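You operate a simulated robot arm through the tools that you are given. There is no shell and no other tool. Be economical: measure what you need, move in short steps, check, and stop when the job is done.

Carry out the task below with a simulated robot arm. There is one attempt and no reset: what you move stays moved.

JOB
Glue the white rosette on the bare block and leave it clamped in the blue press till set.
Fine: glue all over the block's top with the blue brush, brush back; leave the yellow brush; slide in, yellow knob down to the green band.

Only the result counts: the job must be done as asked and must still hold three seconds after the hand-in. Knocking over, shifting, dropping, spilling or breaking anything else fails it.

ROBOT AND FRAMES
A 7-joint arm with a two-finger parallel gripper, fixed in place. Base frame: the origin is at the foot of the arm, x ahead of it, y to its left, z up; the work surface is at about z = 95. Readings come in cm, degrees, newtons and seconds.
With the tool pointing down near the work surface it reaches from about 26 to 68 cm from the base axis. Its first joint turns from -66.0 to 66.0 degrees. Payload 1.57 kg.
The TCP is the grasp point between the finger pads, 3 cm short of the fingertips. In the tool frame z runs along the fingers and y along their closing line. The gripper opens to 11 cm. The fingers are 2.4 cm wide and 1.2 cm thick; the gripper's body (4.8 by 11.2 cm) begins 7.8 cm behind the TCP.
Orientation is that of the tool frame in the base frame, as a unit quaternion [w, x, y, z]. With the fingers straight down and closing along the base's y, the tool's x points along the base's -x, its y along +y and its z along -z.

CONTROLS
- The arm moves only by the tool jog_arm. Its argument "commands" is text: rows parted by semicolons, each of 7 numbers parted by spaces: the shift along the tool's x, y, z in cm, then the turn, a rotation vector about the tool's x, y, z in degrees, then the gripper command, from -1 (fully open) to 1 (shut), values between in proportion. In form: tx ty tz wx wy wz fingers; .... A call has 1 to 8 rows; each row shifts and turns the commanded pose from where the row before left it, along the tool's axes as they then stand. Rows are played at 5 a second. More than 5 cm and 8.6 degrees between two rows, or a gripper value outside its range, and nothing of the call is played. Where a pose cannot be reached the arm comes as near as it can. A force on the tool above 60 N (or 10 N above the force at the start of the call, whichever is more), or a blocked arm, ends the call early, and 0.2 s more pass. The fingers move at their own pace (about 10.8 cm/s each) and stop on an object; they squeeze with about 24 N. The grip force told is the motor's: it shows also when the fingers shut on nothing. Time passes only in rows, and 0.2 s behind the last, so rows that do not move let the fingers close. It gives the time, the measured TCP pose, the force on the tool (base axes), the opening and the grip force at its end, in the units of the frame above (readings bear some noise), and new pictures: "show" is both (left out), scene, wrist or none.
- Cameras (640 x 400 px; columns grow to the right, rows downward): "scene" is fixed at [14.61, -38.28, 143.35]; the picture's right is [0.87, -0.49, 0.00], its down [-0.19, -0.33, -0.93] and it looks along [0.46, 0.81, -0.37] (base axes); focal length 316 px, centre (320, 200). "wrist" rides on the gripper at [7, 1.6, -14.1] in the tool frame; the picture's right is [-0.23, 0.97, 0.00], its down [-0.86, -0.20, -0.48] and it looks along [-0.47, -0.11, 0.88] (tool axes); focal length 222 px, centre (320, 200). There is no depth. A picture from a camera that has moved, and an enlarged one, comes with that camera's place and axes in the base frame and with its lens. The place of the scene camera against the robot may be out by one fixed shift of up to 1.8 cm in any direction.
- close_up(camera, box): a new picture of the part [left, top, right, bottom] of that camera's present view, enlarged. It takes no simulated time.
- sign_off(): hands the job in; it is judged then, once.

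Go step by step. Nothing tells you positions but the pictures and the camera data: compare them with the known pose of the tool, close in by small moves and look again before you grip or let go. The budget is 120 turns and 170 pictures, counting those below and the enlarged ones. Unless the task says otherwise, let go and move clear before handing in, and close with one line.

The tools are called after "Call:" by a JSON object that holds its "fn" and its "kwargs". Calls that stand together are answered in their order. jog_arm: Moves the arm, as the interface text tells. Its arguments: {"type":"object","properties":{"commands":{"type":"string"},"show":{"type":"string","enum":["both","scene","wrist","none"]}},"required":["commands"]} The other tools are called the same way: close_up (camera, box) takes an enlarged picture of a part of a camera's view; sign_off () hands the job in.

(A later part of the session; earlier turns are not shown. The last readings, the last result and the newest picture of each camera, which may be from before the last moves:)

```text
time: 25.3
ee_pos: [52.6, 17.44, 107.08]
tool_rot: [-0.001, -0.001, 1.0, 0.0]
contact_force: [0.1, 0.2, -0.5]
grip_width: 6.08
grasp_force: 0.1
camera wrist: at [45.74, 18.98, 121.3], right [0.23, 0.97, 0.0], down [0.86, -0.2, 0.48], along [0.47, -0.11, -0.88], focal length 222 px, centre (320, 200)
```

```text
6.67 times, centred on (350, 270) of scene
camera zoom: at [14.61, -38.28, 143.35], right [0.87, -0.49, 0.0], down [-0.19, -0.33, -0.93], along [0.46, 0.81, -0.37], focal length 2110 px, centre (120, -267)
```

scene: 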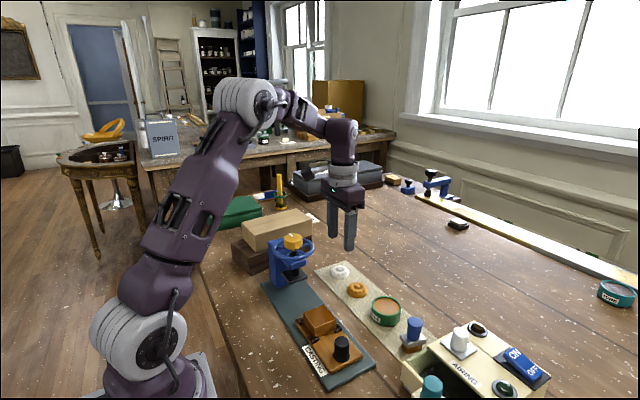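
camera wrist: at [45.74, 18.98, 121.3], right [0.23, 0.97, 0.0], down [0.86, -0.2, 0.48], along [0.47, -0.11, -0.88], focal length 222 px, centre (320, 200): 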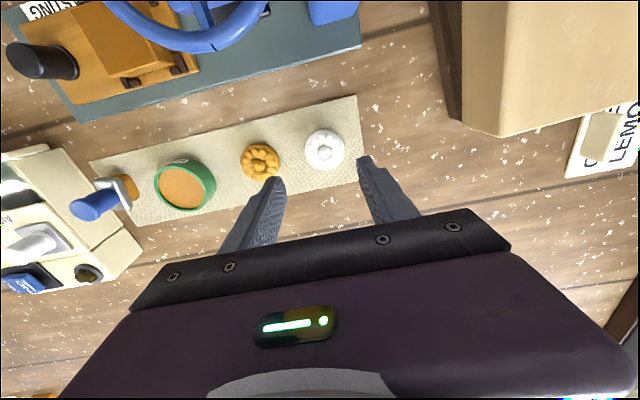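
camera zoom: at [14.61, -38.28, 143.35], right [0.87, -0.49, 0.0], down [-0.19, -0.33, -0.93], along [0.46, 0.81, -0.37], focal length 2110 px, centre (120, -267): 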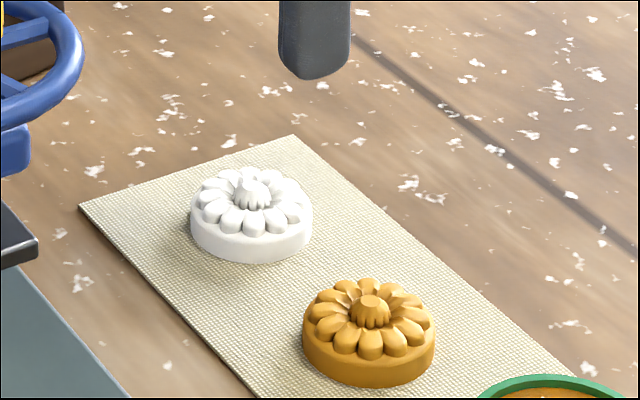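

Rosette centre is about (52.94, 17.8), diameter ~4.5. I'll centre and lower to just above it, then check.

Call:
{"fn": "jog_arm", "kwargs": {"commands": "-0.34 0.38 0 0 0 0 -0.1;0 0 3 0 0 0 -0.1;0 0 2.6 0 0 0 -0.1;0 0 0 0 0 0 -0.1", "show": "wrist"}}

Call:
{"fn": "close_up", "kwargs": {"camera": "wrist", "box": [240, 130, 400, 230]}}

Call:
{"fn": "close_up", "kwargs": {"camera": "scene", "box": [310, 230, 390, 290]}}

```text
time: 26.3
ee_pos: [52.99, 17.82, 101.49]
tool_rot: [0.0, -0.001, 1.0, 0.001]
contact_force: [-0.5, 0.6, 0.4]
grip_width: 6.07
grasp_force: 0.0
camera wrist: at [46.14, 19.39, 115.61], right [0.23, 0.97, 0.0], down [0.86, -0.2, 0.48], along [0.47, -0.11, -0.88], focal length 222 px, centre (320, 200)
```

wrist: 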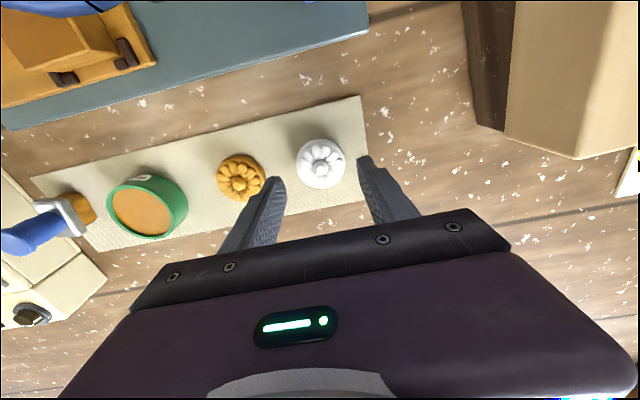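

```text
4.00 times, centred on (320, 180) of wrist
camera zoom: at [46.14, 19.39, 115.61], right [0.23, 0.97, 0.0], down [0.86, -0.2, 0.48], along [0.47, -0.11, -0.88], focal length 888 px, centre (320, 280)
```

zoom: 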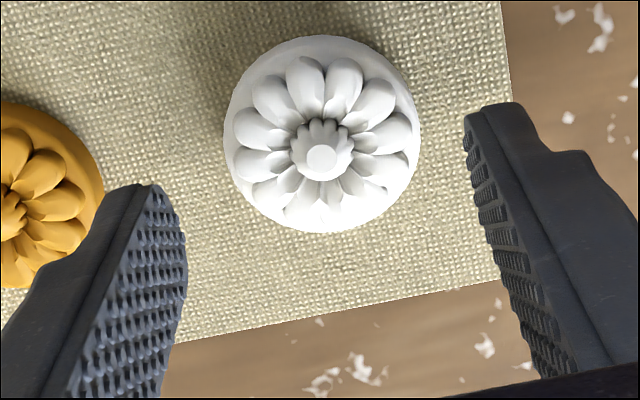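

```text
6.67 times, centred on (350, 260) of scene
camera zoom: at [14.61, -38.28, 143.35], right [0.87, -0.49, 0.0], down [-0.19, -0.33, -0.93], along [0.46, 0.81, -0.37], focal length 2110 px, centre (120, -200)
```

zoom: 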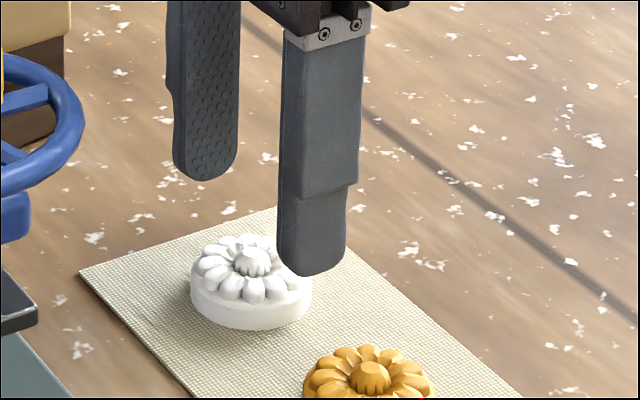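

Centred well. I'll descend with fingertips just above the mat, then close.

Call:
{"fn": "jog_arm", "kwargs": {"commands": "0.05 0 1.5 0 0 0 -0.1;0 0 1.1 0 0 0 -0.1;0 0 0 0 0 0 -0.1", "show": "none"}}

Call:
{"fn": "close_up", "kwargs": {"camera": "scene", "box": [310, 230, 390, 290]}}

```text
time: 27.1
ee_pos: [52.96, 17.89, 98.94]
tool_rot: [0.001, 0.0, 1.0, 0.0]
contact_force: [0.3, 0.2, 0.9]
grip_width: 6.04
grasp_force: 0.0
```

```text
6.67 times, centred on (350, 260) of scene
camera zoom: at [14.61, -38.28, 143.35], right [0.87, -0.49, 0.0], down [-0.19, -0.33, -0.93], along [0.46, 0.81, -0.37], focal length 2110 px, centre (120, -200)
```

zoom: 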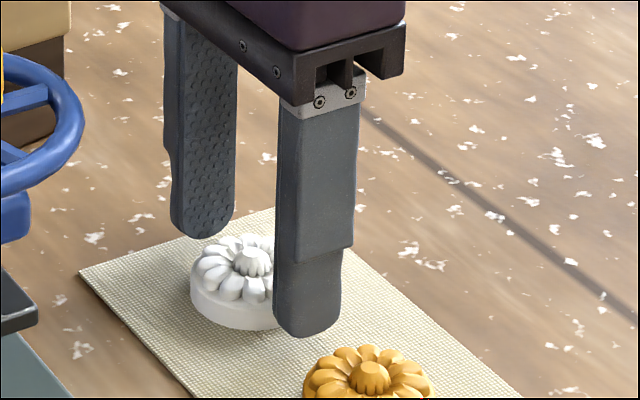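

Call:
{"fn": "jog_arm", "kwargs": {"commands": "0 0 0.15 0 0 0 0;0 0 0 0 0 0 1;0 0 0 0 0 0 1;0 0 0 0 0 0 1", "show": "none"}}

Call:
{"fn": "jog_arm", "kwargs": {"commands": "0 0 -2 0 0 0 1;0 0 -3 0 0 0 1;0 0 -4 0 0 0 1;0 0 0 0 0 0 1"}}

Call:
{"fn": "close_up", "kwargs": {"camera": "scene", "box": [310, 200, 390, 260]}}

```text
time: 28.1
ee_pos: [52.94, 17.76, 98.77]
tool_rot: [0.0, 0.0, 1.0, 0.0]
contact_force: [1.0, 0.1, 3.9]
grip_width: 4.44
grasp_force: 24.0
```

```text
time: 29.1
ee_pos: [52.98, 17.83, 107.76]
tool_rot: [0.0, 0.0, 1.0, 0.0]
contact_force: [0.1, -0.1, -1.0]
grip_width: 4.43
grasp_force: 24.1
camera wrist: at [46.01, 19.34, 121.88], right [0.23, 0.97, 0.0], down [0.86, -0.2, 0.48], along [0.47, -0.11, -0.88], focal length 222 px, centre (320, 200)
```

scene: 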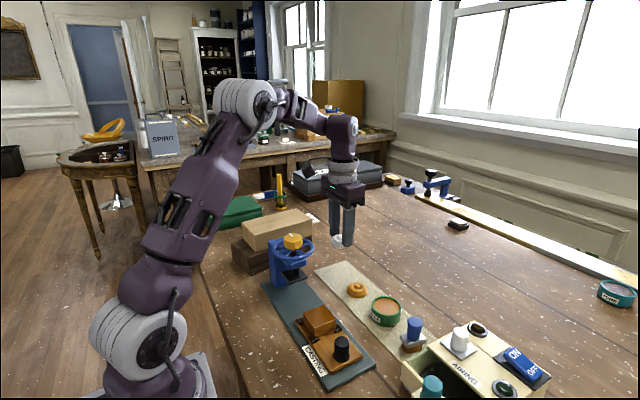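
wrist: 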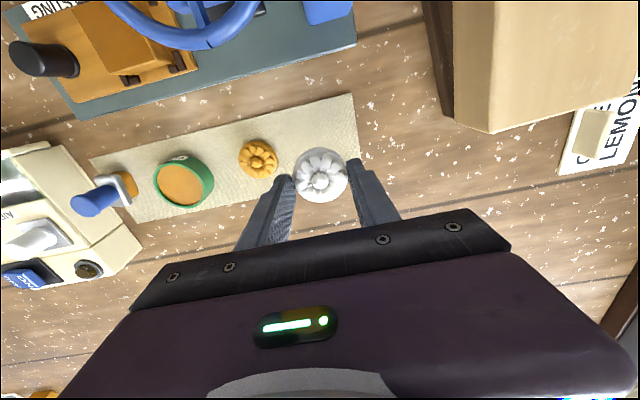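

```text
6.67 times, centred on (350, 230) of scene
camera zoom: at [14.61, -38.28, 143.35], right [0.87, -0.49, 0.0], down [-0.19, -0.33, -0.93], along [0.46, 0.81, -0.37], focal length 2110 px, centre (120, 0)
```

zoom: 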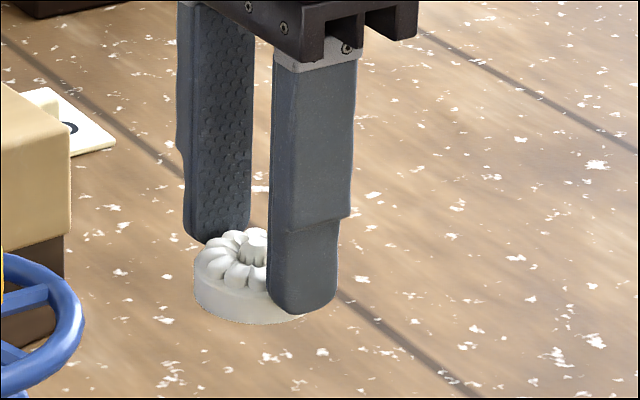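

Rosette held, with its bottom about 3.5 below the TCP. I'll move around the press toward the block and look.

Call:
{"fn": "jog_arm", "kwargs": {"commands": "0 -3.6 0 0 0 0 1;0.5 -3.6 -1 0 0 0 1;2 -3.6 -1 0 0 0 1;4 -2.6 0 0 0 0 1;0 0 0 0 0 0 1"}}

Call:
{"fn": "close_up", "kwargs": {"camera": "wrist", "box": [200, 0, 440, 150]}}

```text
time: 30.3
ee_pos: [46.59, 4.33, 109.73]
tool_rot: [0.0, 0.0, 1.0, 0.0]
contact_force: [0.4, 0.6, -0.7]
grip_width: 4.46
grasp_force: 24.2
camera wrist: at [39.57, 5.92, 123.87], right [0.23, 0.97, 0.0], down [0.86, -0.2, 0.48], along [0.47, -0.11, -0.88], focal length 222 px, centre (320, 200)
```

scene: 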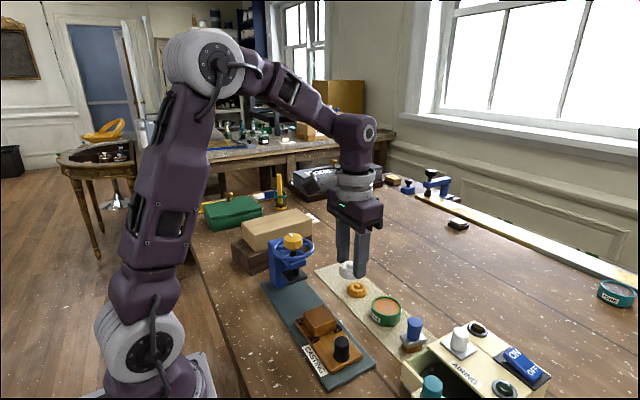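
wrist: 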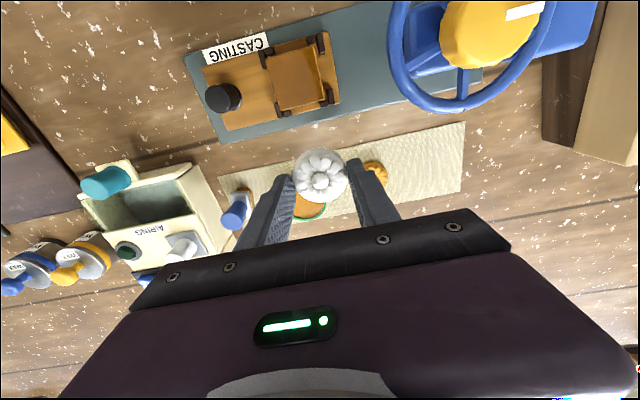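

```text
2.67 times, centred on (320, 75) of wrist
camera zoom: at [39.57, 5.92, 123.87], right [0.23, 0.97, 0.0], down [0.86, -0.2, 0.48], along [0.47, -0.11, -0.88], focal length 592 px, centre (320, 533)
```

zoom: 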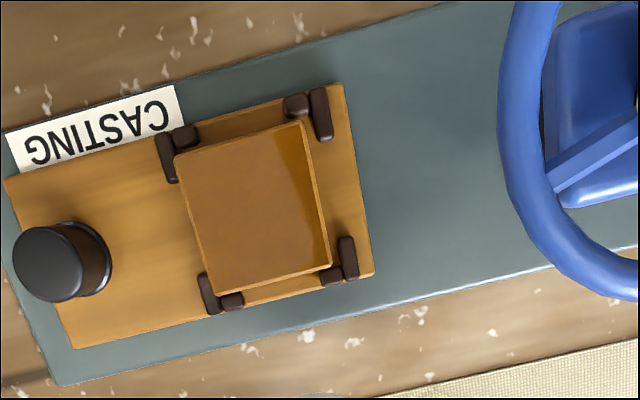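

Block centre is about (39.1, 3.56). I'll move over it, lower to about 1.5 above contact, and check alignment.

Call:
{"fn": "jog_arm", "kwargs": {"commands": "3.75 -0.4 0 0 0 0 1;3.74 -0.37 0 0 0 0 1;0 0 2.5 0 0 0 1;0 0 2.3 0 0 0 1;0 0 0 0 0 0 1"}}

Call:
{"fn": "close_up", "kwargs": {"camera": "scene", "box": [270, 270, 370, 370]}}

Call:
{"fn": "close_up", "kwargs": {"camera": "wrist", "box": [240, 100, 400, 220]}}

```text
time: 31.5
ee_pos: [39.04, 3.69, 104.92]
tool_rot: [0.0, -0.001, 1.0, 0.0]
contact_force: [0.5, 0.0, -0.9]
grip_width: 4.46
grasp_force: 24.0
camera wrist: at [32.06, 5.23, 119.06], right [0.23, 0.97, 0.0], down [0.86, -0.2, 0.48], along [0.47, -0.11, -0.88], focal length 222 px, centre (320, 200)
```

scene: 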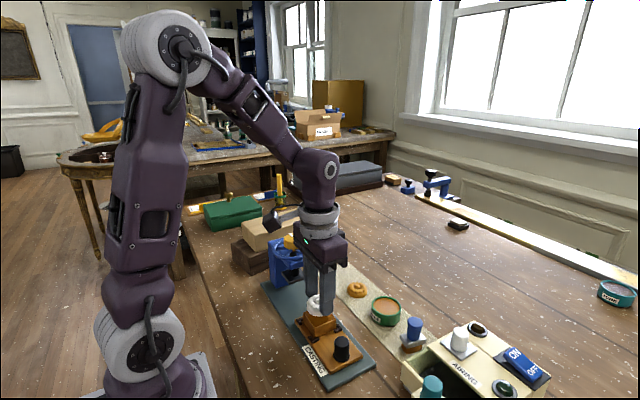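
wrist: 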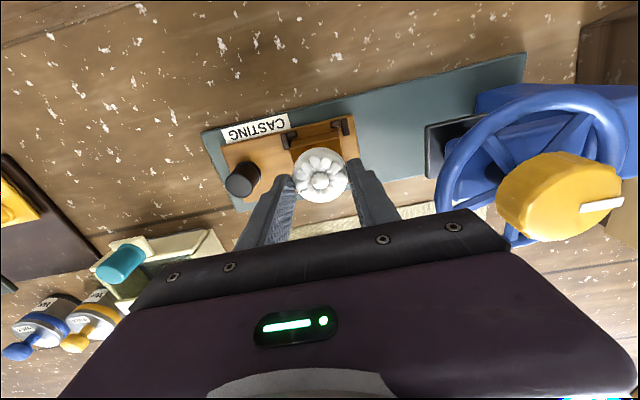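

```text
4.00 times, centred on (320, 320) of scene
camera zoom: at [14.61, -38.28, 143.35], right [0.87, -0.49, 0.0], down [-0.19, -0.33, -0.93], along [0.46, 0.81, -0.37], focal length 1266 px, centre (320, -280)
```

zoom: 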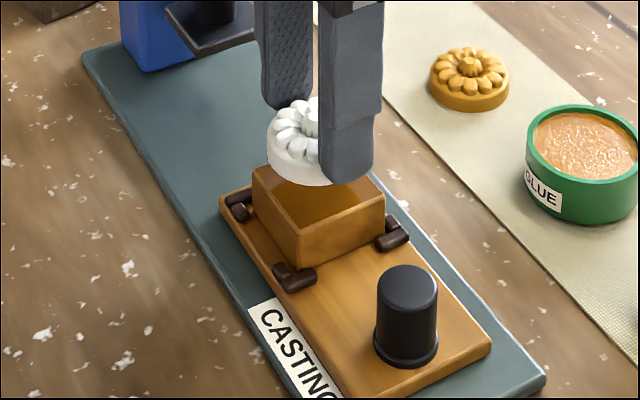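

```text
3.33 times, centred on (320, 160) of wrist
camera zoom: at [32.06, 5.23, 119.06], right [0.23, 0.97, 0.0], down [0.86, -0.2, 0.48], along [0.47, -0.11, -0.88], focal length 740 px, centre (320, 333)
```

zoom: 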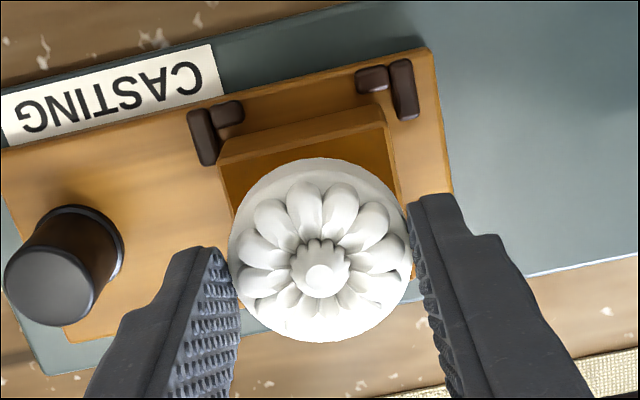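

Aligned. Lowering onto the glue gently.

Call:
{"fn": "jog_arm", "kwargs": {"commands": "-0.05 -0.08 1.3 0 0 0 1;0 0 0.3 0 0 0 1;0 0 0.15 0 0 0 1;0 0 0.1 0 0 0 1;0 0 0 0 0 0 1", "show": "none"}}

Call:
{"fn": "close_up", "kwargs": {"camera": "scene", "box": [290, 280, 360, 340]}}

```text
time: 32.7
ee_pos: [39.05, 3.54, 103.15]
tool_rot: [0.001, -0.001, 1.0, 0.0]
contact_force: [-0.6, 0.3, -1.9]
grip_width: 4.45
grasp_force: 23.9
```

```text
6.67 times, centred on (325, 310) of scene
camera zoom: at [14.61, -38.28, 143.35], right [0.87, -0.49, 0.0], down [-0.19, -0.33, -0.93], along [0.46, 0.81, -0.37], focal length 2110 px, centre (287, -533)
```

zoom: 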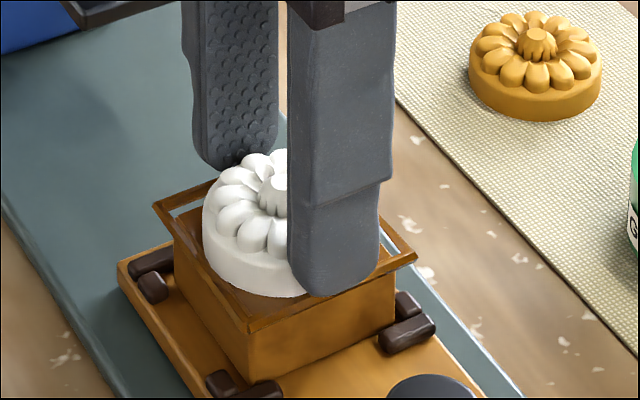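

A rim seems to appear around the block's top. I'll look closer before pressing on.

Call:
{"fn": "close_up", "kwargs": {"camera": "scene", "box": [300, 295, 345, 325]}}

Call:
{"fn": "close_up", "kwargs": {"camera": "wrist", "box": [240, 100, 400, 220]}}

```text
13.33 times, centred on (322, 310) of scene
camera zoom: at [14.61, -38.28, 143.35], right [0.87, -0.49, 0.0], down [-0.19, -0.33, -0.93], along [0.46, 0.81, -0.37], focal length 4220 px, centre (287, -1267)
```

zoom: 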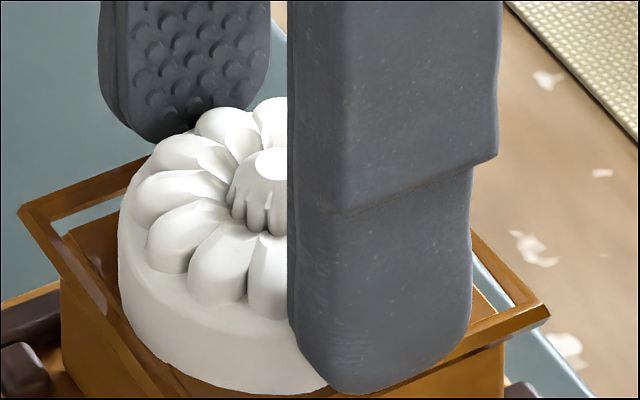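

```text
3.33 times, centred on (320, 160) of wrist
camera zoom: at [32.1, 5.12, 117.21], right [0.23, 0.97, 0.0], down [0.86, -0.2, 0.48], along [0.47, -0.11, -0.88], focal length 740 px, centre (320, 333)
```

zoom: 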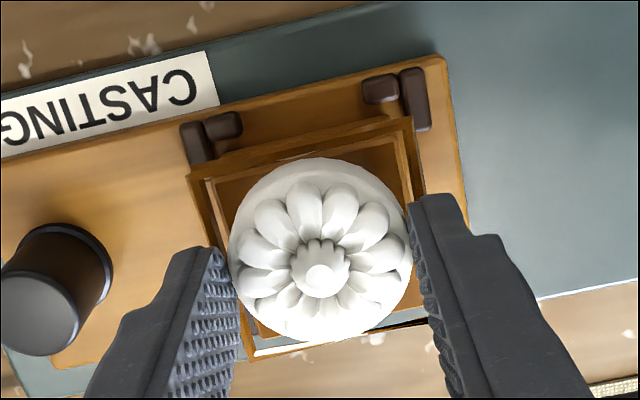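

A frame-like bead of glue surrounds the rosette, and it is well centred. I'll lower in tiny steps until there is contact.

Call:
{"fn": "jog_arm", "kwargs": {"commands": "0 0 0.1 0 0 0 1;0 0 0.08 0 0 0 1;0 0 0 0 0 0 1", "show": "none"}}

Call:
{"fn": "close_up", "kwargs": {"camera": "scene", "box": [290, 280, 360, 340]}}

```text
time: 33.5
ee_pos: [38.96, 3.64, 102.91]
tool_rot: [0.001, -0.001, 1.0, 0.0]
contact_force: [0.1, 0.0, 13.2]
grip_width: 4.44
grasp_force: 23.9
```

```text
6.67 times, centred on (325, 310) of scene
camera zoom: at [14.6, -38.28, 143.36], right [0.87, -0.49, 0.0], down [-0.18, -0.33, -0.93], along [0.46, 0.81, -0.37], focal length 2110 px, centre (287, -533)
```

zoom: 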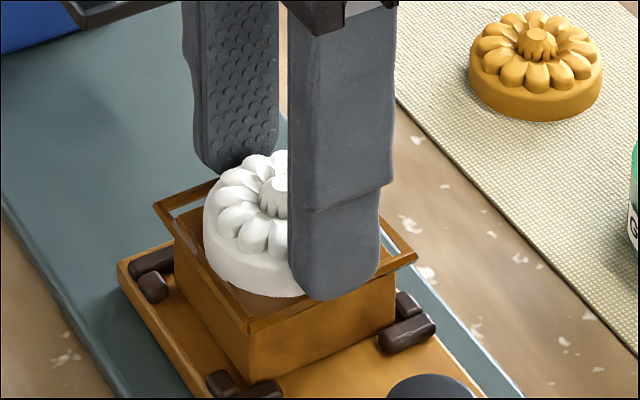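

Contact at 13 N. Release with a small opening and lift straight up.

Call:
{"fn": "jog_arm", "kwargs": {"commands": "0 0 -0.05 0 0 0 1;0 0 0 0 0 0 0.05;0 0 0 0 0 0 0.05;0 0 -1.5 0 0 0 0.05;0 0 -3 0 0 0 0.05;0 0 -3 0 0 0 0.05;-4 -1 0 0 0 0 0.05;0 0 0 0 0 0 0.05"}}

Call:
{"fn": "close_up", "kwargs": {"camera": "scene", "box": [270, 280, 370, 370]}}

Call:
{"fn": "close_up", "kwargs": {"camera": "wrist", "box": [200, 0, 440, 150]}}

Call:
{"fn": "close_up", "kwargs": {"camera": "scene", "box": [250, 220, 330, 290]}}

```text
time: 35.3
ee_pos: [43.06, 2.66, 110.43]
tool_rot: [0.0, 0.0, 1.0, 0.0]
contact_force: [0.7, -0.3, -0.7]
grip_width: 5.26
grasp_force: 0.0
camera wrist: at [36.13, 4.2, 124.57], right [0.23, 0.97, 0.0], down [0.86, -0.2, 0.48], along [0.47, -0.11, -0.88], focal length 222 px, centre (320, 200)
```

scene: 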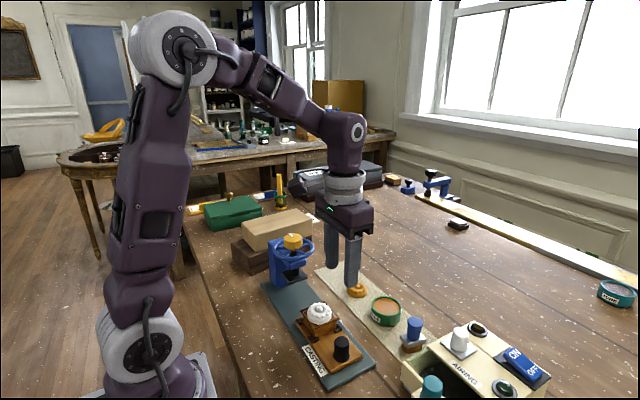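
wrist: 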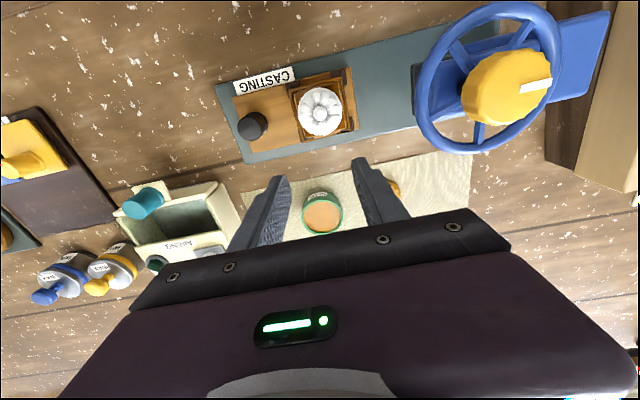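

```text
4.44 times, centred on (320, 325) of scene
camera zoom: at [14.61, -38.28, 143.35], right [0.87, -0.49, 0.0], down [-0.19, -0.33, -0.93], along [0.46, 0.81, -0.37], focal length 1407 px, centre (320, -356)
```

zoom: 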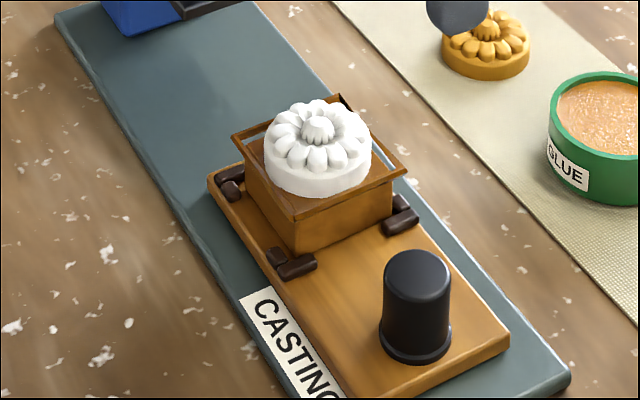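

```text
2.67 times, centred on (320, 75) of wrist
camera zoom: at [36.13, 4.2, 124.57], right [0.23, 0.97, 0.0], down [0.86, -0.2, 0.48], along [0.47, -0.11, -0.88], focal length 592 px, centre (320, 533)
```

zoom: 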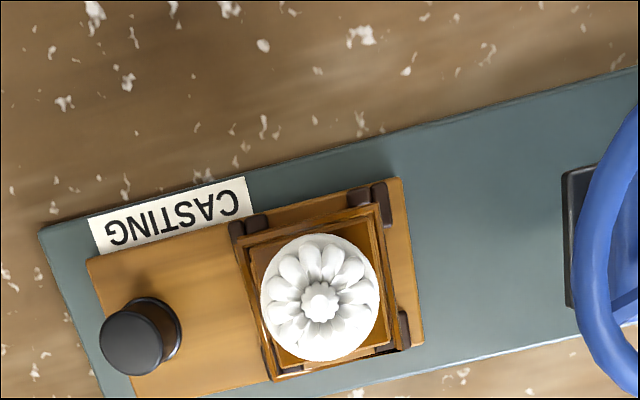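

```text
5.71 times, centred on (290, 255) of scene
camera zoom: at [14.61, -38.28, 143.35], right [0.87, -0.49, 0.0], down [-0.19, -0.33, -0.93], along [0.46, 0.81, -0.37], focal length 1809 px, centre (491, -114)
```

zoom: 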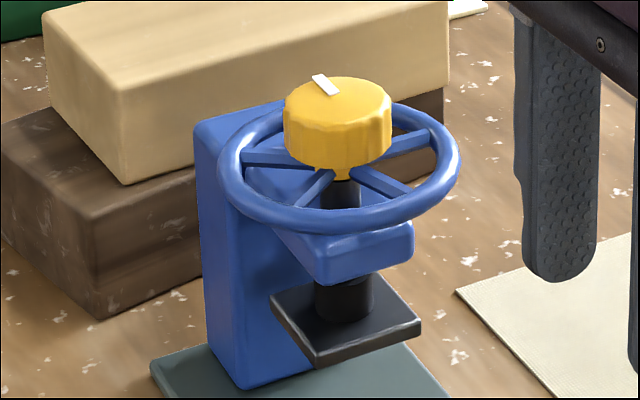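

Rosette seated and centred. Now I'll rotate the gripper 90° so the body stays clear of the wheel when I push the slide by its black knob.

Call:
{"fn": "jog_arm", "kwargs": {"commands": "0 -1 0 0 0 -8.5 0;0 -1 0 0 0 -8.5 0;0 0 0 0 0 -8.5 0;0 0 0 0 0 -8.5 0;0 0 0 0 0 -8.5 0;0 0 0 0 0 -8.5 0;0 0 0 0 0 -8.5 0;0 0 0 0 0 -8.5 0", "show": "none"}}

Call:
{"fn": "jog_arm", "kwargs": {"commands": "0 0 0 0 0 -8.5 0;0 0 0 0 0 -8.5 0;0 0 0 0 0 -5 0;0 0 0 0 0 0 0"}}

```text
time: 37.1
ee_pos: [42.99, 0.62, 110.5]
tool_rot: [0.0, -0.56, 0.828, 0.0]
contact_force: [0.1, 0.2, -0.1]
grip_width: 5.5
grasp_force: 0.0
```

```text
time: 38.1
ee_pos: [43.17, 0.58, 110.4]
tool_rot: [0.0, 0.708, -0.706, 0.0]
contact_force: [1.4, -0.4, 0.5]
grip_width: 5.47
grasp_force: 0.1
camera wrist: at [41.63, -6.45, 124.58], right [-0.97, 0.22, 0.0], down [0.2, 0.86, 0.48], along [0.11, 0.47, -0.88], focal length 222 px, centre (320, 200)
```

scene: 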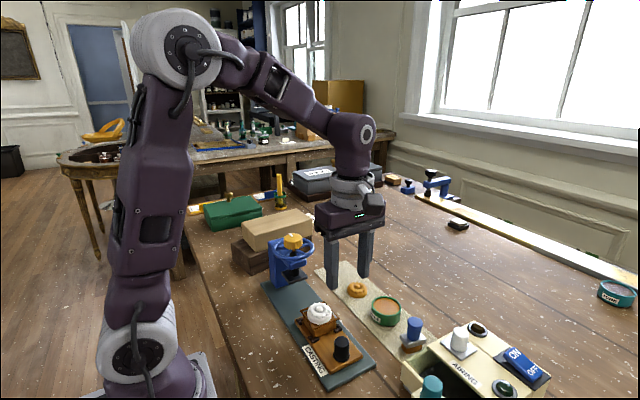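
wrist: 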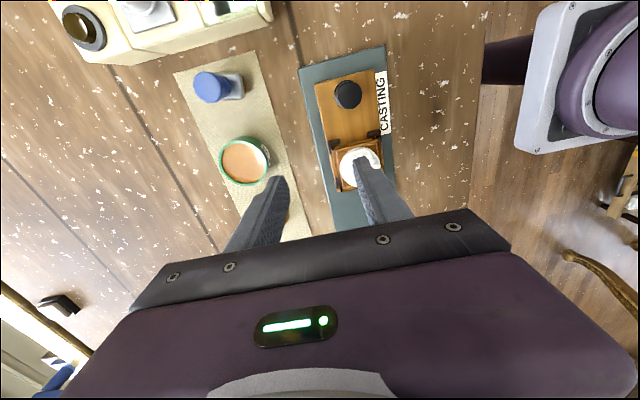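

Call:
{"fn": "close_up", "kwargs": {"camera": "wrist", "box": [280, 40, 440, 160]}}

```text
3.33 times, centred on (360, 100) of wrist
camera zoom: at [41.63, -6.45, 124.58], right [-0.97, 0.22, 0.0], down [0.2, 0.86, 0.48], along [0.11, 0.47, -0.88], focal length 740 px, centre (187, 533)
```

zoom: 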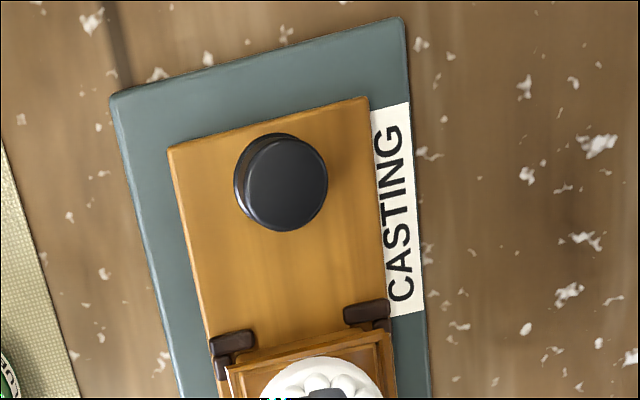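

Black knob is near (39.2, -4.4). I'll move above it and lower partway to check.

Call:
{"fn": "jog_arm", "kwargs": {"commands": "2.7 2 0 0 0 0 0;2.7 2 0 0 0 0 0;0 0 4.5 0 0 0 0;0 0 0 0 0 0 0"}}

Call:
{"fn": "close_up", "kwargs": {"camera": "scene", "box": [280, 280, 380, 380]}}

Call:
{"fn": "close_up", "kwargs": {"camera": "wrist", "box": [240, 100, 400, 220]}}

```text
time: 39.1
ee_pos: [39.16, -4.67, 106.02]
tool_rot: [0.0, 0.707, -0.707, 0.0]
contact_force: [-0.1, -0.3, -0.3]
grip_width: 5.48
grasp_force: 0.1
camera wrist: at [37.66, -11.71, 120.12], right [-0.97, 0.23, 0.0], down [0.2, 0.86, 0.48], along [0.11, 0.47, -0.88], focal length 222 px, centre (320, 200)
```

scene: 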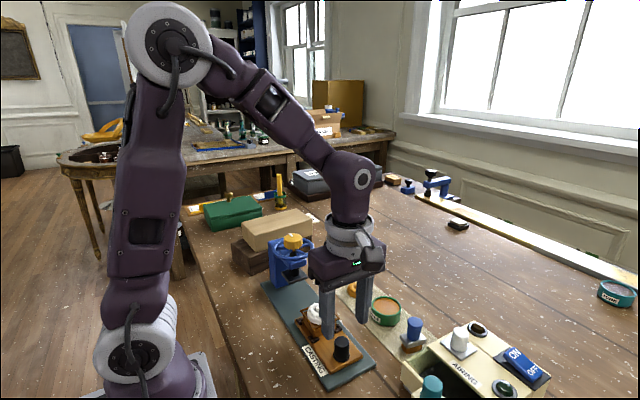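
wrist: 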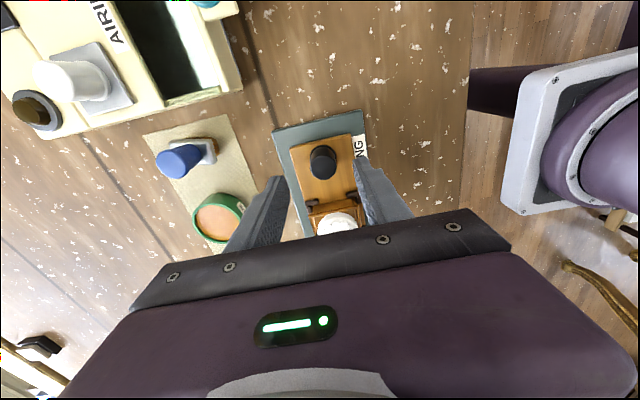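

```text
4.00 times, centred on (330, 330) of scene
camera zoom: at [14.61, -38.28, 143.35], right [0.87, -0.49, 0.0], down [-0.19, -0.33, -0.93], along [0.46, 0.81, -0.37], focal length 1266 px, centre (280, -320)
```

zoom: 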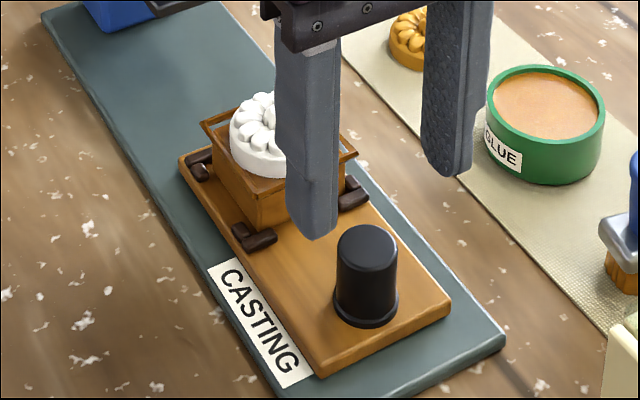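

```text
3.33 times, centred on (320, 160) of wrist
camera zoom: at [37.66, -11.71, 120.12], right [-0.97, 0.23, 0.0], down [0.2, 0.86, 0.48], along [0.11, 0.47, -0.88], focal length 740 px, centre (320, 333)
```

zoom: 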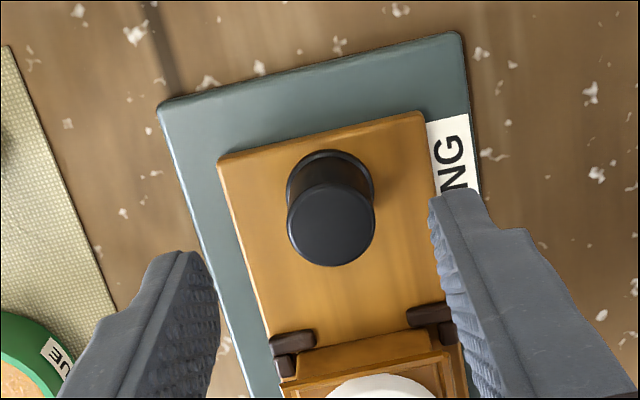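

Knob top is near z 100.8 at (39.0, -4.5), between the fingers. Lower and grip.

Call:
{"fn": "jog_arm", "kwargs": {"commands": "0.2 0.1 2.5 0 0 0 0;0 0 2.3 0 0 0 0;0 0 0 0 0 0 0;0 0 0 0 0 0 1;0 0 0 0 0 0 1;0 0 0 0 0 0 1"}}

Call:
{"fn": "close_up", "kwargs": {"camera": "scene", "box": [280, 280, 380, 380]}}

```text
time: 40.5
ee_pos: [38.99, -4.9, 101.14]
tool_rot: [0.002, 0.708, -0.706, -0.001]
contact_force: [-10.7, -0.3, -9.9]
grip_width: 2.51
grasp_force: 36.7
camera wrist: at [37.47, -11.97, 115.25], right [-0.97, 0.23, 0.0], down [0.2, 0.86, 0.48], along [0.11, 0.47, -0.88], focal length 222 px, centre (320, 200)
```

scene: 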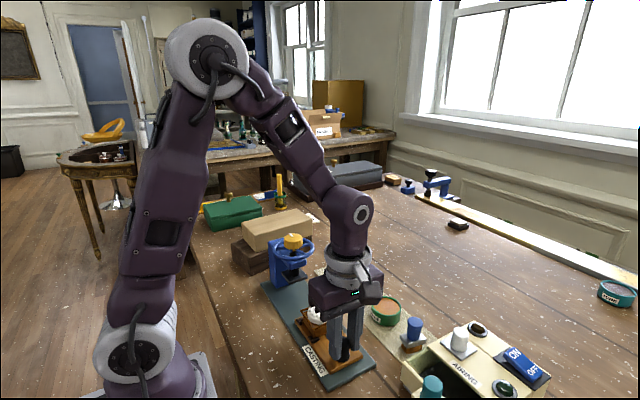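
wrist: 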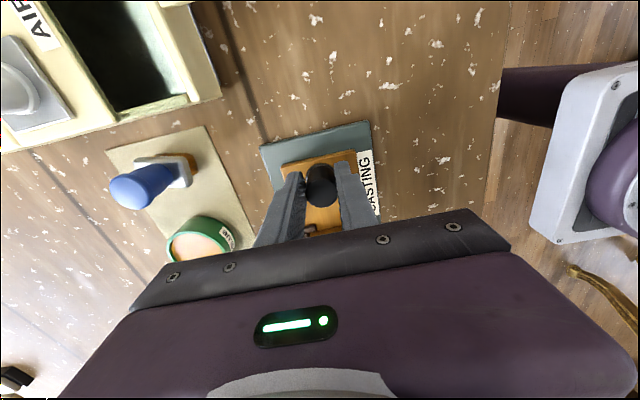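

```text
4.00 times, centred on (330, 330) of scene
camera zoom: at [14.59, -38.28, 143.36], right [0.87, -0.49, 0.0], down [-0.18, -0.33, -0.93], along [0.46, 0.81, -0.37], focal length 1266 px, centre (280, -320)
```

zoom: 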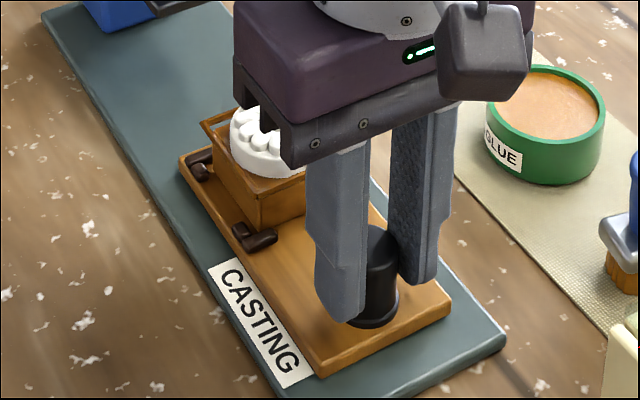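

Knob held. I'll relieve the side force and slide the carriage slowly toward the press (+y).

Call:
{"fn": "jog_arm", "kwargs": {"commands": "0 0.1 0 0 0 0 1;-0.3 0 0 0 0 0 1;-0.6 0 0 0 0 0 1;-0.7 0 0 0 0 0 1;-0.7 0 0 0 0 0 1;-0.7 0 0 0 0 0 1;-0.7 0 0 0 0 0 1;0 0 0 0 0 0 1", "show": "scene"}}

```text
time: 42.3
ee_pos: [38.98, -1.23, 101.2]
tool_rot: [-0.001, 0.708, -0.706, 0.0]
contact_force: [-6.8, -0.1, -24.8]
grip_width: 2.51
grasp_force: 36.8
```

scene: 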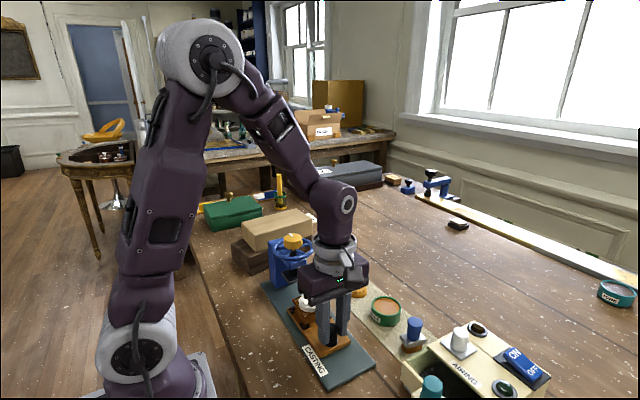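

Sliding well. I'll continue, lowering a hair to relieve the upward pull.

Call:
{"fn": "jog_arm", "kwargs": {"commands": "-0.4 0.05 0.1 0 0 0 1;-0.7 0 0 0 0 0 1;-0.7 0 0 0 0 0 1;-0.7 0 0 0 0 0 1;-0.7 0 0 0 0 0 1;-0.7 0 0 0 0 0 1;-0.5 0 0 0 0 0 1;0 0 0 0 0 0 1"}}

Call:
{"fn": "close_up", "kwargs": {"camera": "scene", "box": [250, 230, 370, 340]}}

```text
time: 44.1
ee_pos: [38.95, 3.23, 101.08]
tool_rot: [-0.001, 0.708, -0.707, 0.0]
contact_force: [4.2, -0.4, 23.5]
grip_width: 2.49
grasp_force: 36.4
camera wrist: at [37.4, -3.94, 115.2], right [-0.97, 0.23, 0.0], down [0.2, 0.85, 0.48], along [0.11, 0.47, -0.88], focal length 222 px, centre (320, 200)
```

scene: 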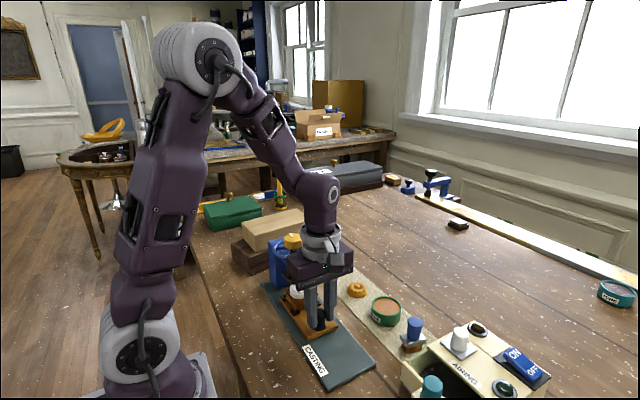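
wrist: 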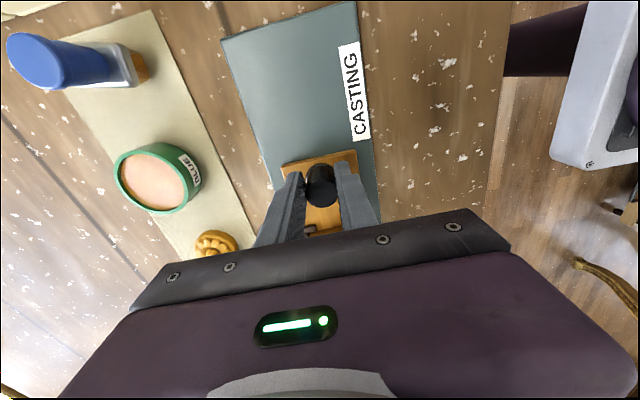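

```text
3.64 times, centred on (310, 285) of scene
camera zoom: at [14.6, -38.28, 143.36], right [0.87, -0.49, 0.0], down [-0.18, -0.33, -0.93], along [0.46, 0.81, -0.37], focal length 1151 px, centre (356, -109)
```

zoom: 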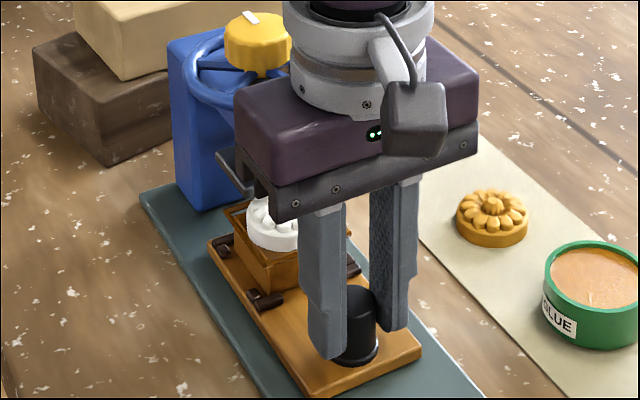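

About 2.3 cm more to go. I'll continue slowly, watching for the end stop.

Call:
{"fn": "jog_arm", "kwargs": {"commands": "-0.4 0 -0.05 0 0 0 1;-0.4 0 0 0 0 0 1;-0.4 0 0 0 0 0 1;-0.3 0 0 0 0 0 1;-0.3 0 0 0 0 0 1;-0.2 0 0 0 0 0 1;0 0 0 0 0 0 1", "show": "scene"}}

Call:
{"fn": "close_up", "kwargs": {"camera": "scene", "box": [250, 220, 350, 320]}}

```text
time: 45.7
ee_pos: [38.92, 5.03, 101.09]
tool_rot: [0.0, 0.707, -0.707, 0.0]
contact_force: [11.7, 0.1, -8.3]
grip_width: 2.53
grasp_force: 36.4
```

scene: 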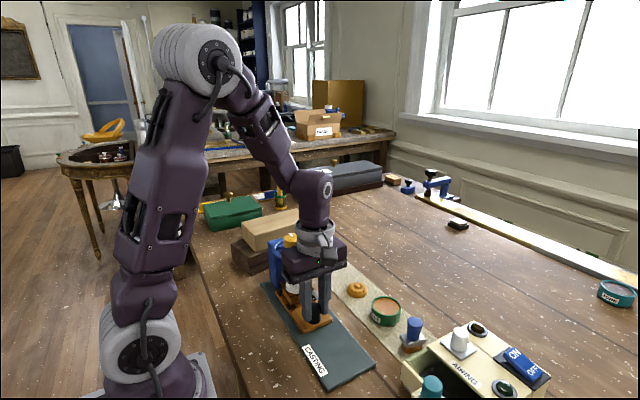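

```text
4.00 times, centred on (300, 270) of scene
camera zoom: at [14.66, -38.28, 143.35], right [0.87, -0.49, 0.0], down [-0.19, -0.33, -0.93], along [0.46, 0.81, -0.38], focal length 1266 px, centre (400, -80)
```

zoom: 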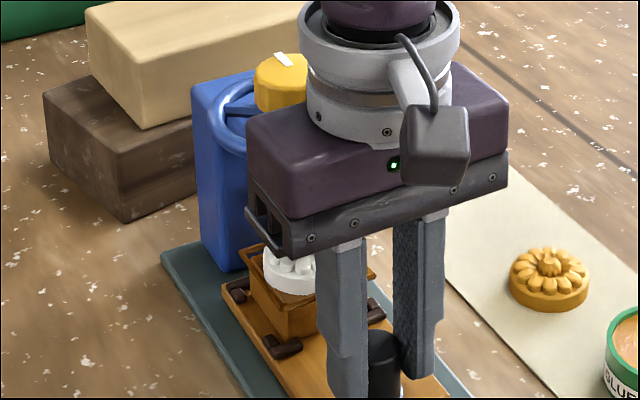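

Call:
{"fn": "jog_arm", "kwargs": {"commands": "-0.2 -0.1 0 0 0 0 1;-0.2 0 0 0 0 0 1;-0.2 0 0 0 0 0 1;-0.2 0 0 0 0 0 1;0 0 0 0 0 0 1", "show": "wrist"}}

Call:
{"fn": "close_up", "kwargs": {"camera": "scene", "box": [250, 220, 350, 320]}}

```text
time: 46.9
ee_pos: [38.94, 5.79, 101.14]
tool_rot: [0.0, 0.708, -0.707, 0.0]
contact_force: [0.7, -10.0, 5.8]
grip_width: 2.55
grasp_force: 36.2
camera wrist: at [37.43, -1.19, 115.22], right [-0.97, 0.23, 0.0], down [0.2, 0.86, 0.48], along [0.11, 0.47, -0.88], focal length 222 px, centre (320, 200)
```

wrist: 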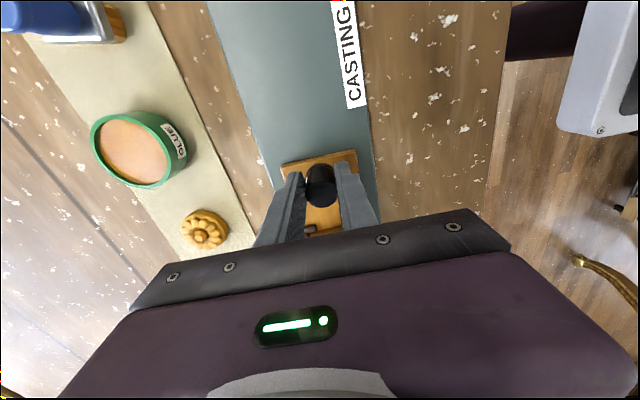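

```text
4.00 times, centred on (300, 270) of scene
camera zoom: at [14.61, -38.31, 143.35], right [0.87, -0.49, 0.0], down [-0.19, -0.33, -0.93], along [0.46, 0.81, -0.37], focal length 1266 px, centre (400, -80)
```

zoom: 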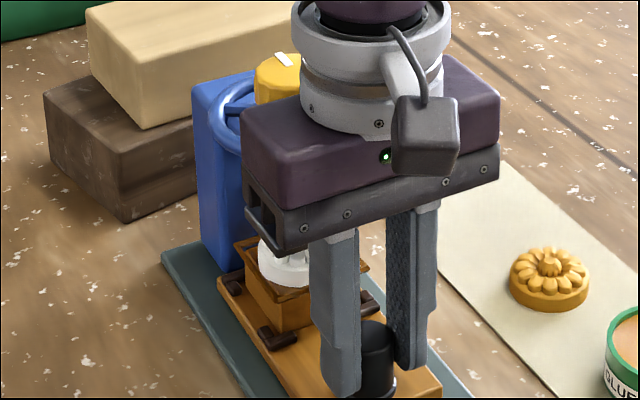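

A back-force of 10 N along y suggests the end stop. One small extra nudge to confirm.

Call:
{"fn": "jog_arm", "kwargs": {"commands": "-0.1 0 0 0 0 0 1;-0.1 0 0 0 0 0 1;0 0 0 0 0 0 1", "show": "none"}}

```text
time: 47.7
ee_pos: [39.04, 5.98, 101.14]
tool_rot: [0.001, 0.707, -0.707, 0.0]
contact_force: [4.3, -30.7, 1.6]
grip_width: 2.53
grasp_force: 36.7
```

The force rises to 31 N, so it's at the stop. Release, back away and rise, then inspect.

Call:
{"fn": "jog_arm", "kwargs": {"commands": "0.1 0 0 0 0 0 1;0 0 0 0 0 0 0.2;0 0 0 0 0 0 0.2;0.3 0 -2 0 0 0 0.2;2 0 -4 0 0 0 0.2;3 0 -4 0 0 0 0.2;3 0 -4 0 0 0 0.2;0 0 0 0 0 0 0.2"}}

Call:
{"fn": "close_up", "kwargs": {"camera": "scene", "box": [240, 220, 340, 320]}}

Call:
{"fn": "close_up", "kwargs": {"camera": "wrist", "box": [220, 60, 420, 210]}}

```text
time: 49.5
ee_pos: [38.99, -2.26, 115.15]
tool_rot: [0.001, 0.708, -0.706, 0.001]
contact_force: [0.2, 0.0, 0.4]
grip_width: 4.4
grasp_force: 0.2
camera wrist: at [37.41, -9.41, 129.21], right [-0.97, 0.23, 0.0], down [0.2, 0.86, 0.48], along [0.11, 0.47, -0.88], focal length 222 px, centre (320, 200)
```

scene: 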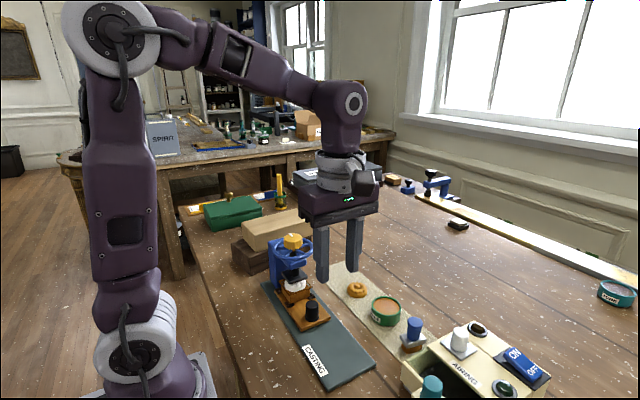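
wrist: 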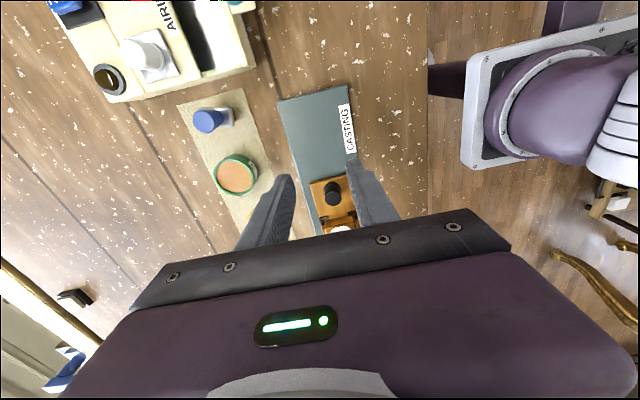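

```text
4.00 times, centred on (290, 270) of scene
camera zoom: at [14.61, -38.28, 143.35], right [0.87, -0.49, 0.0], down [-0.19, -0.33, -0.93], along [0.46, 0.81, -0.37], focal length 1266 px, centre (440, -80)
```

zoom: 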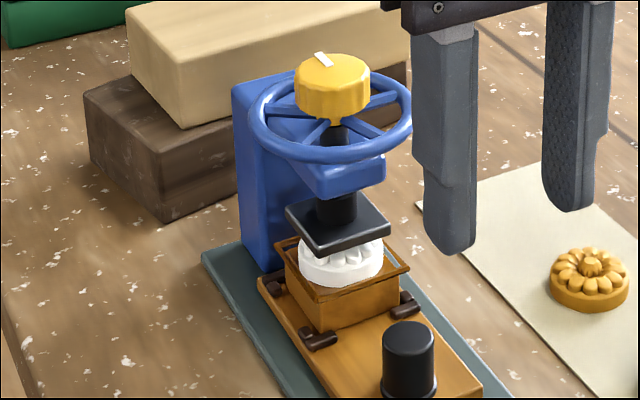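

```text
2.67 times, centred on (320, 135) of wrist
camera zoom: at [37.41, -9.41, 129.21], right [-0.97, 0.23, 0.0], down [0.2, 0.86, 0.48], along [0.11, 0.47, -0.88], focal length 592 px, centre (320, 373)
```

zoom: 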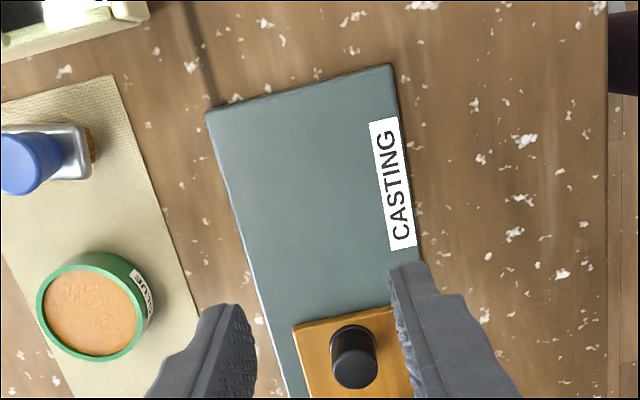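

The rosette is under the platen. I'll look for the green band on the press.

Call:
{"fn": "close_up", "kwargs": {"camera": "scene", "box": [265, 225, 315, 275]}}

Call:
{"fn": "jog_arm", "kwargs": {"commands": "4 0 -3 0 0 0 0.2;4 0 -3 0 0 0 0.2;0 0 0 0 -8 0 0.2;0 0 0 0 -8 0 0.2;0 0 0 0 -8 0 0.2;0 0 0 0 0 0 0.2", "show": "both"}}

```text
8.00 times, centred on (290, 250) of scene
camera zoom: at [14.61, -38.28, 143.35], right [0.87, -0.49, 0.0], down [-0.19, -0.33, -0.93], along [0.46, 0.81, -0.37], focal length 2532 px, centre (560, -200)
```

zoom: 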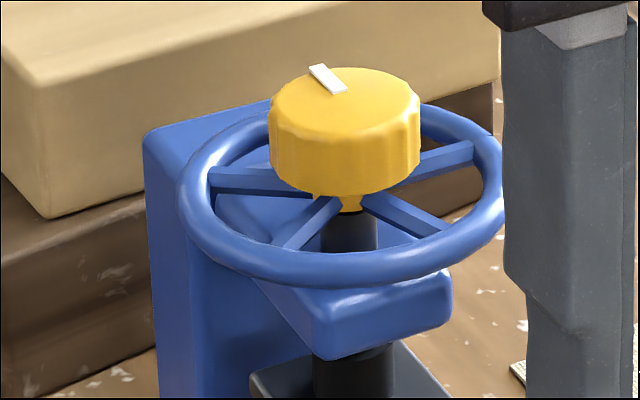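

```text
time: 50.9
ee_pos: [39.12, -10.25, 121.0]
tool_rot: [-0.147, 0.692, -0.691, -0.147]
contact_force: [1.2, -0.5, -0.5]
grip_width: 4.38
grasp_force: 0.0
camera wrist: at [37.5, -22.49, 131.07], right [-0.97, 0.21, 0.09], down [0.2, 0.59, 0.79], along [0.11, 0.78, -0.61], focal length 222 px, centre (320, 200)
```

scene: 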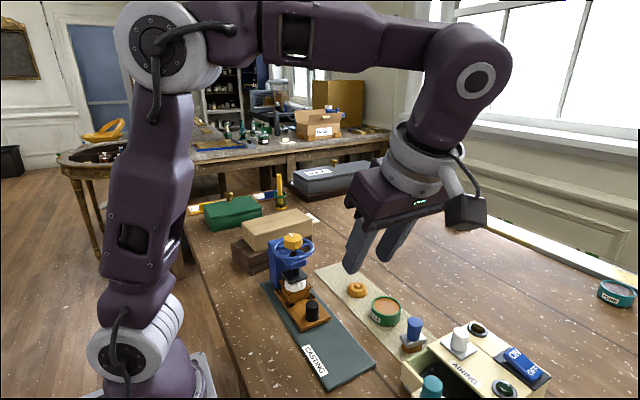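
wrist: 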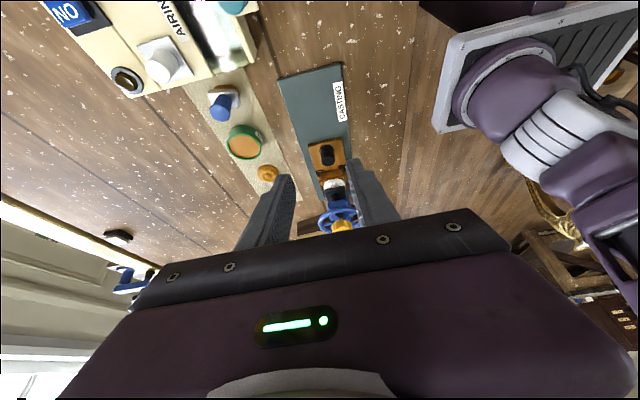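

Call:
{"fn": "close_up", "kwargs": {"camera": "wrist", "box": [300, 140, 380, 240]}}

```text
4.00 times, centred on (340, 190) of wrist
camera zoom: at [37.5, -22.49, 131.07], right [-0.97, 0.21, 0.09], down [0.2, 0.59, 0.79], along [0.11, 0.78, -0.61], focal length 888 px, centre (240, 240)
```

zoom: 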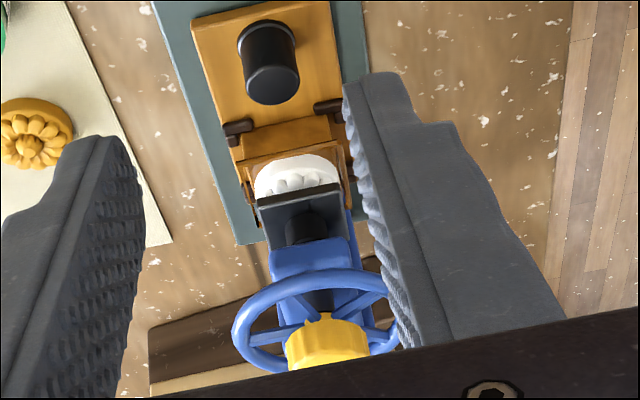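

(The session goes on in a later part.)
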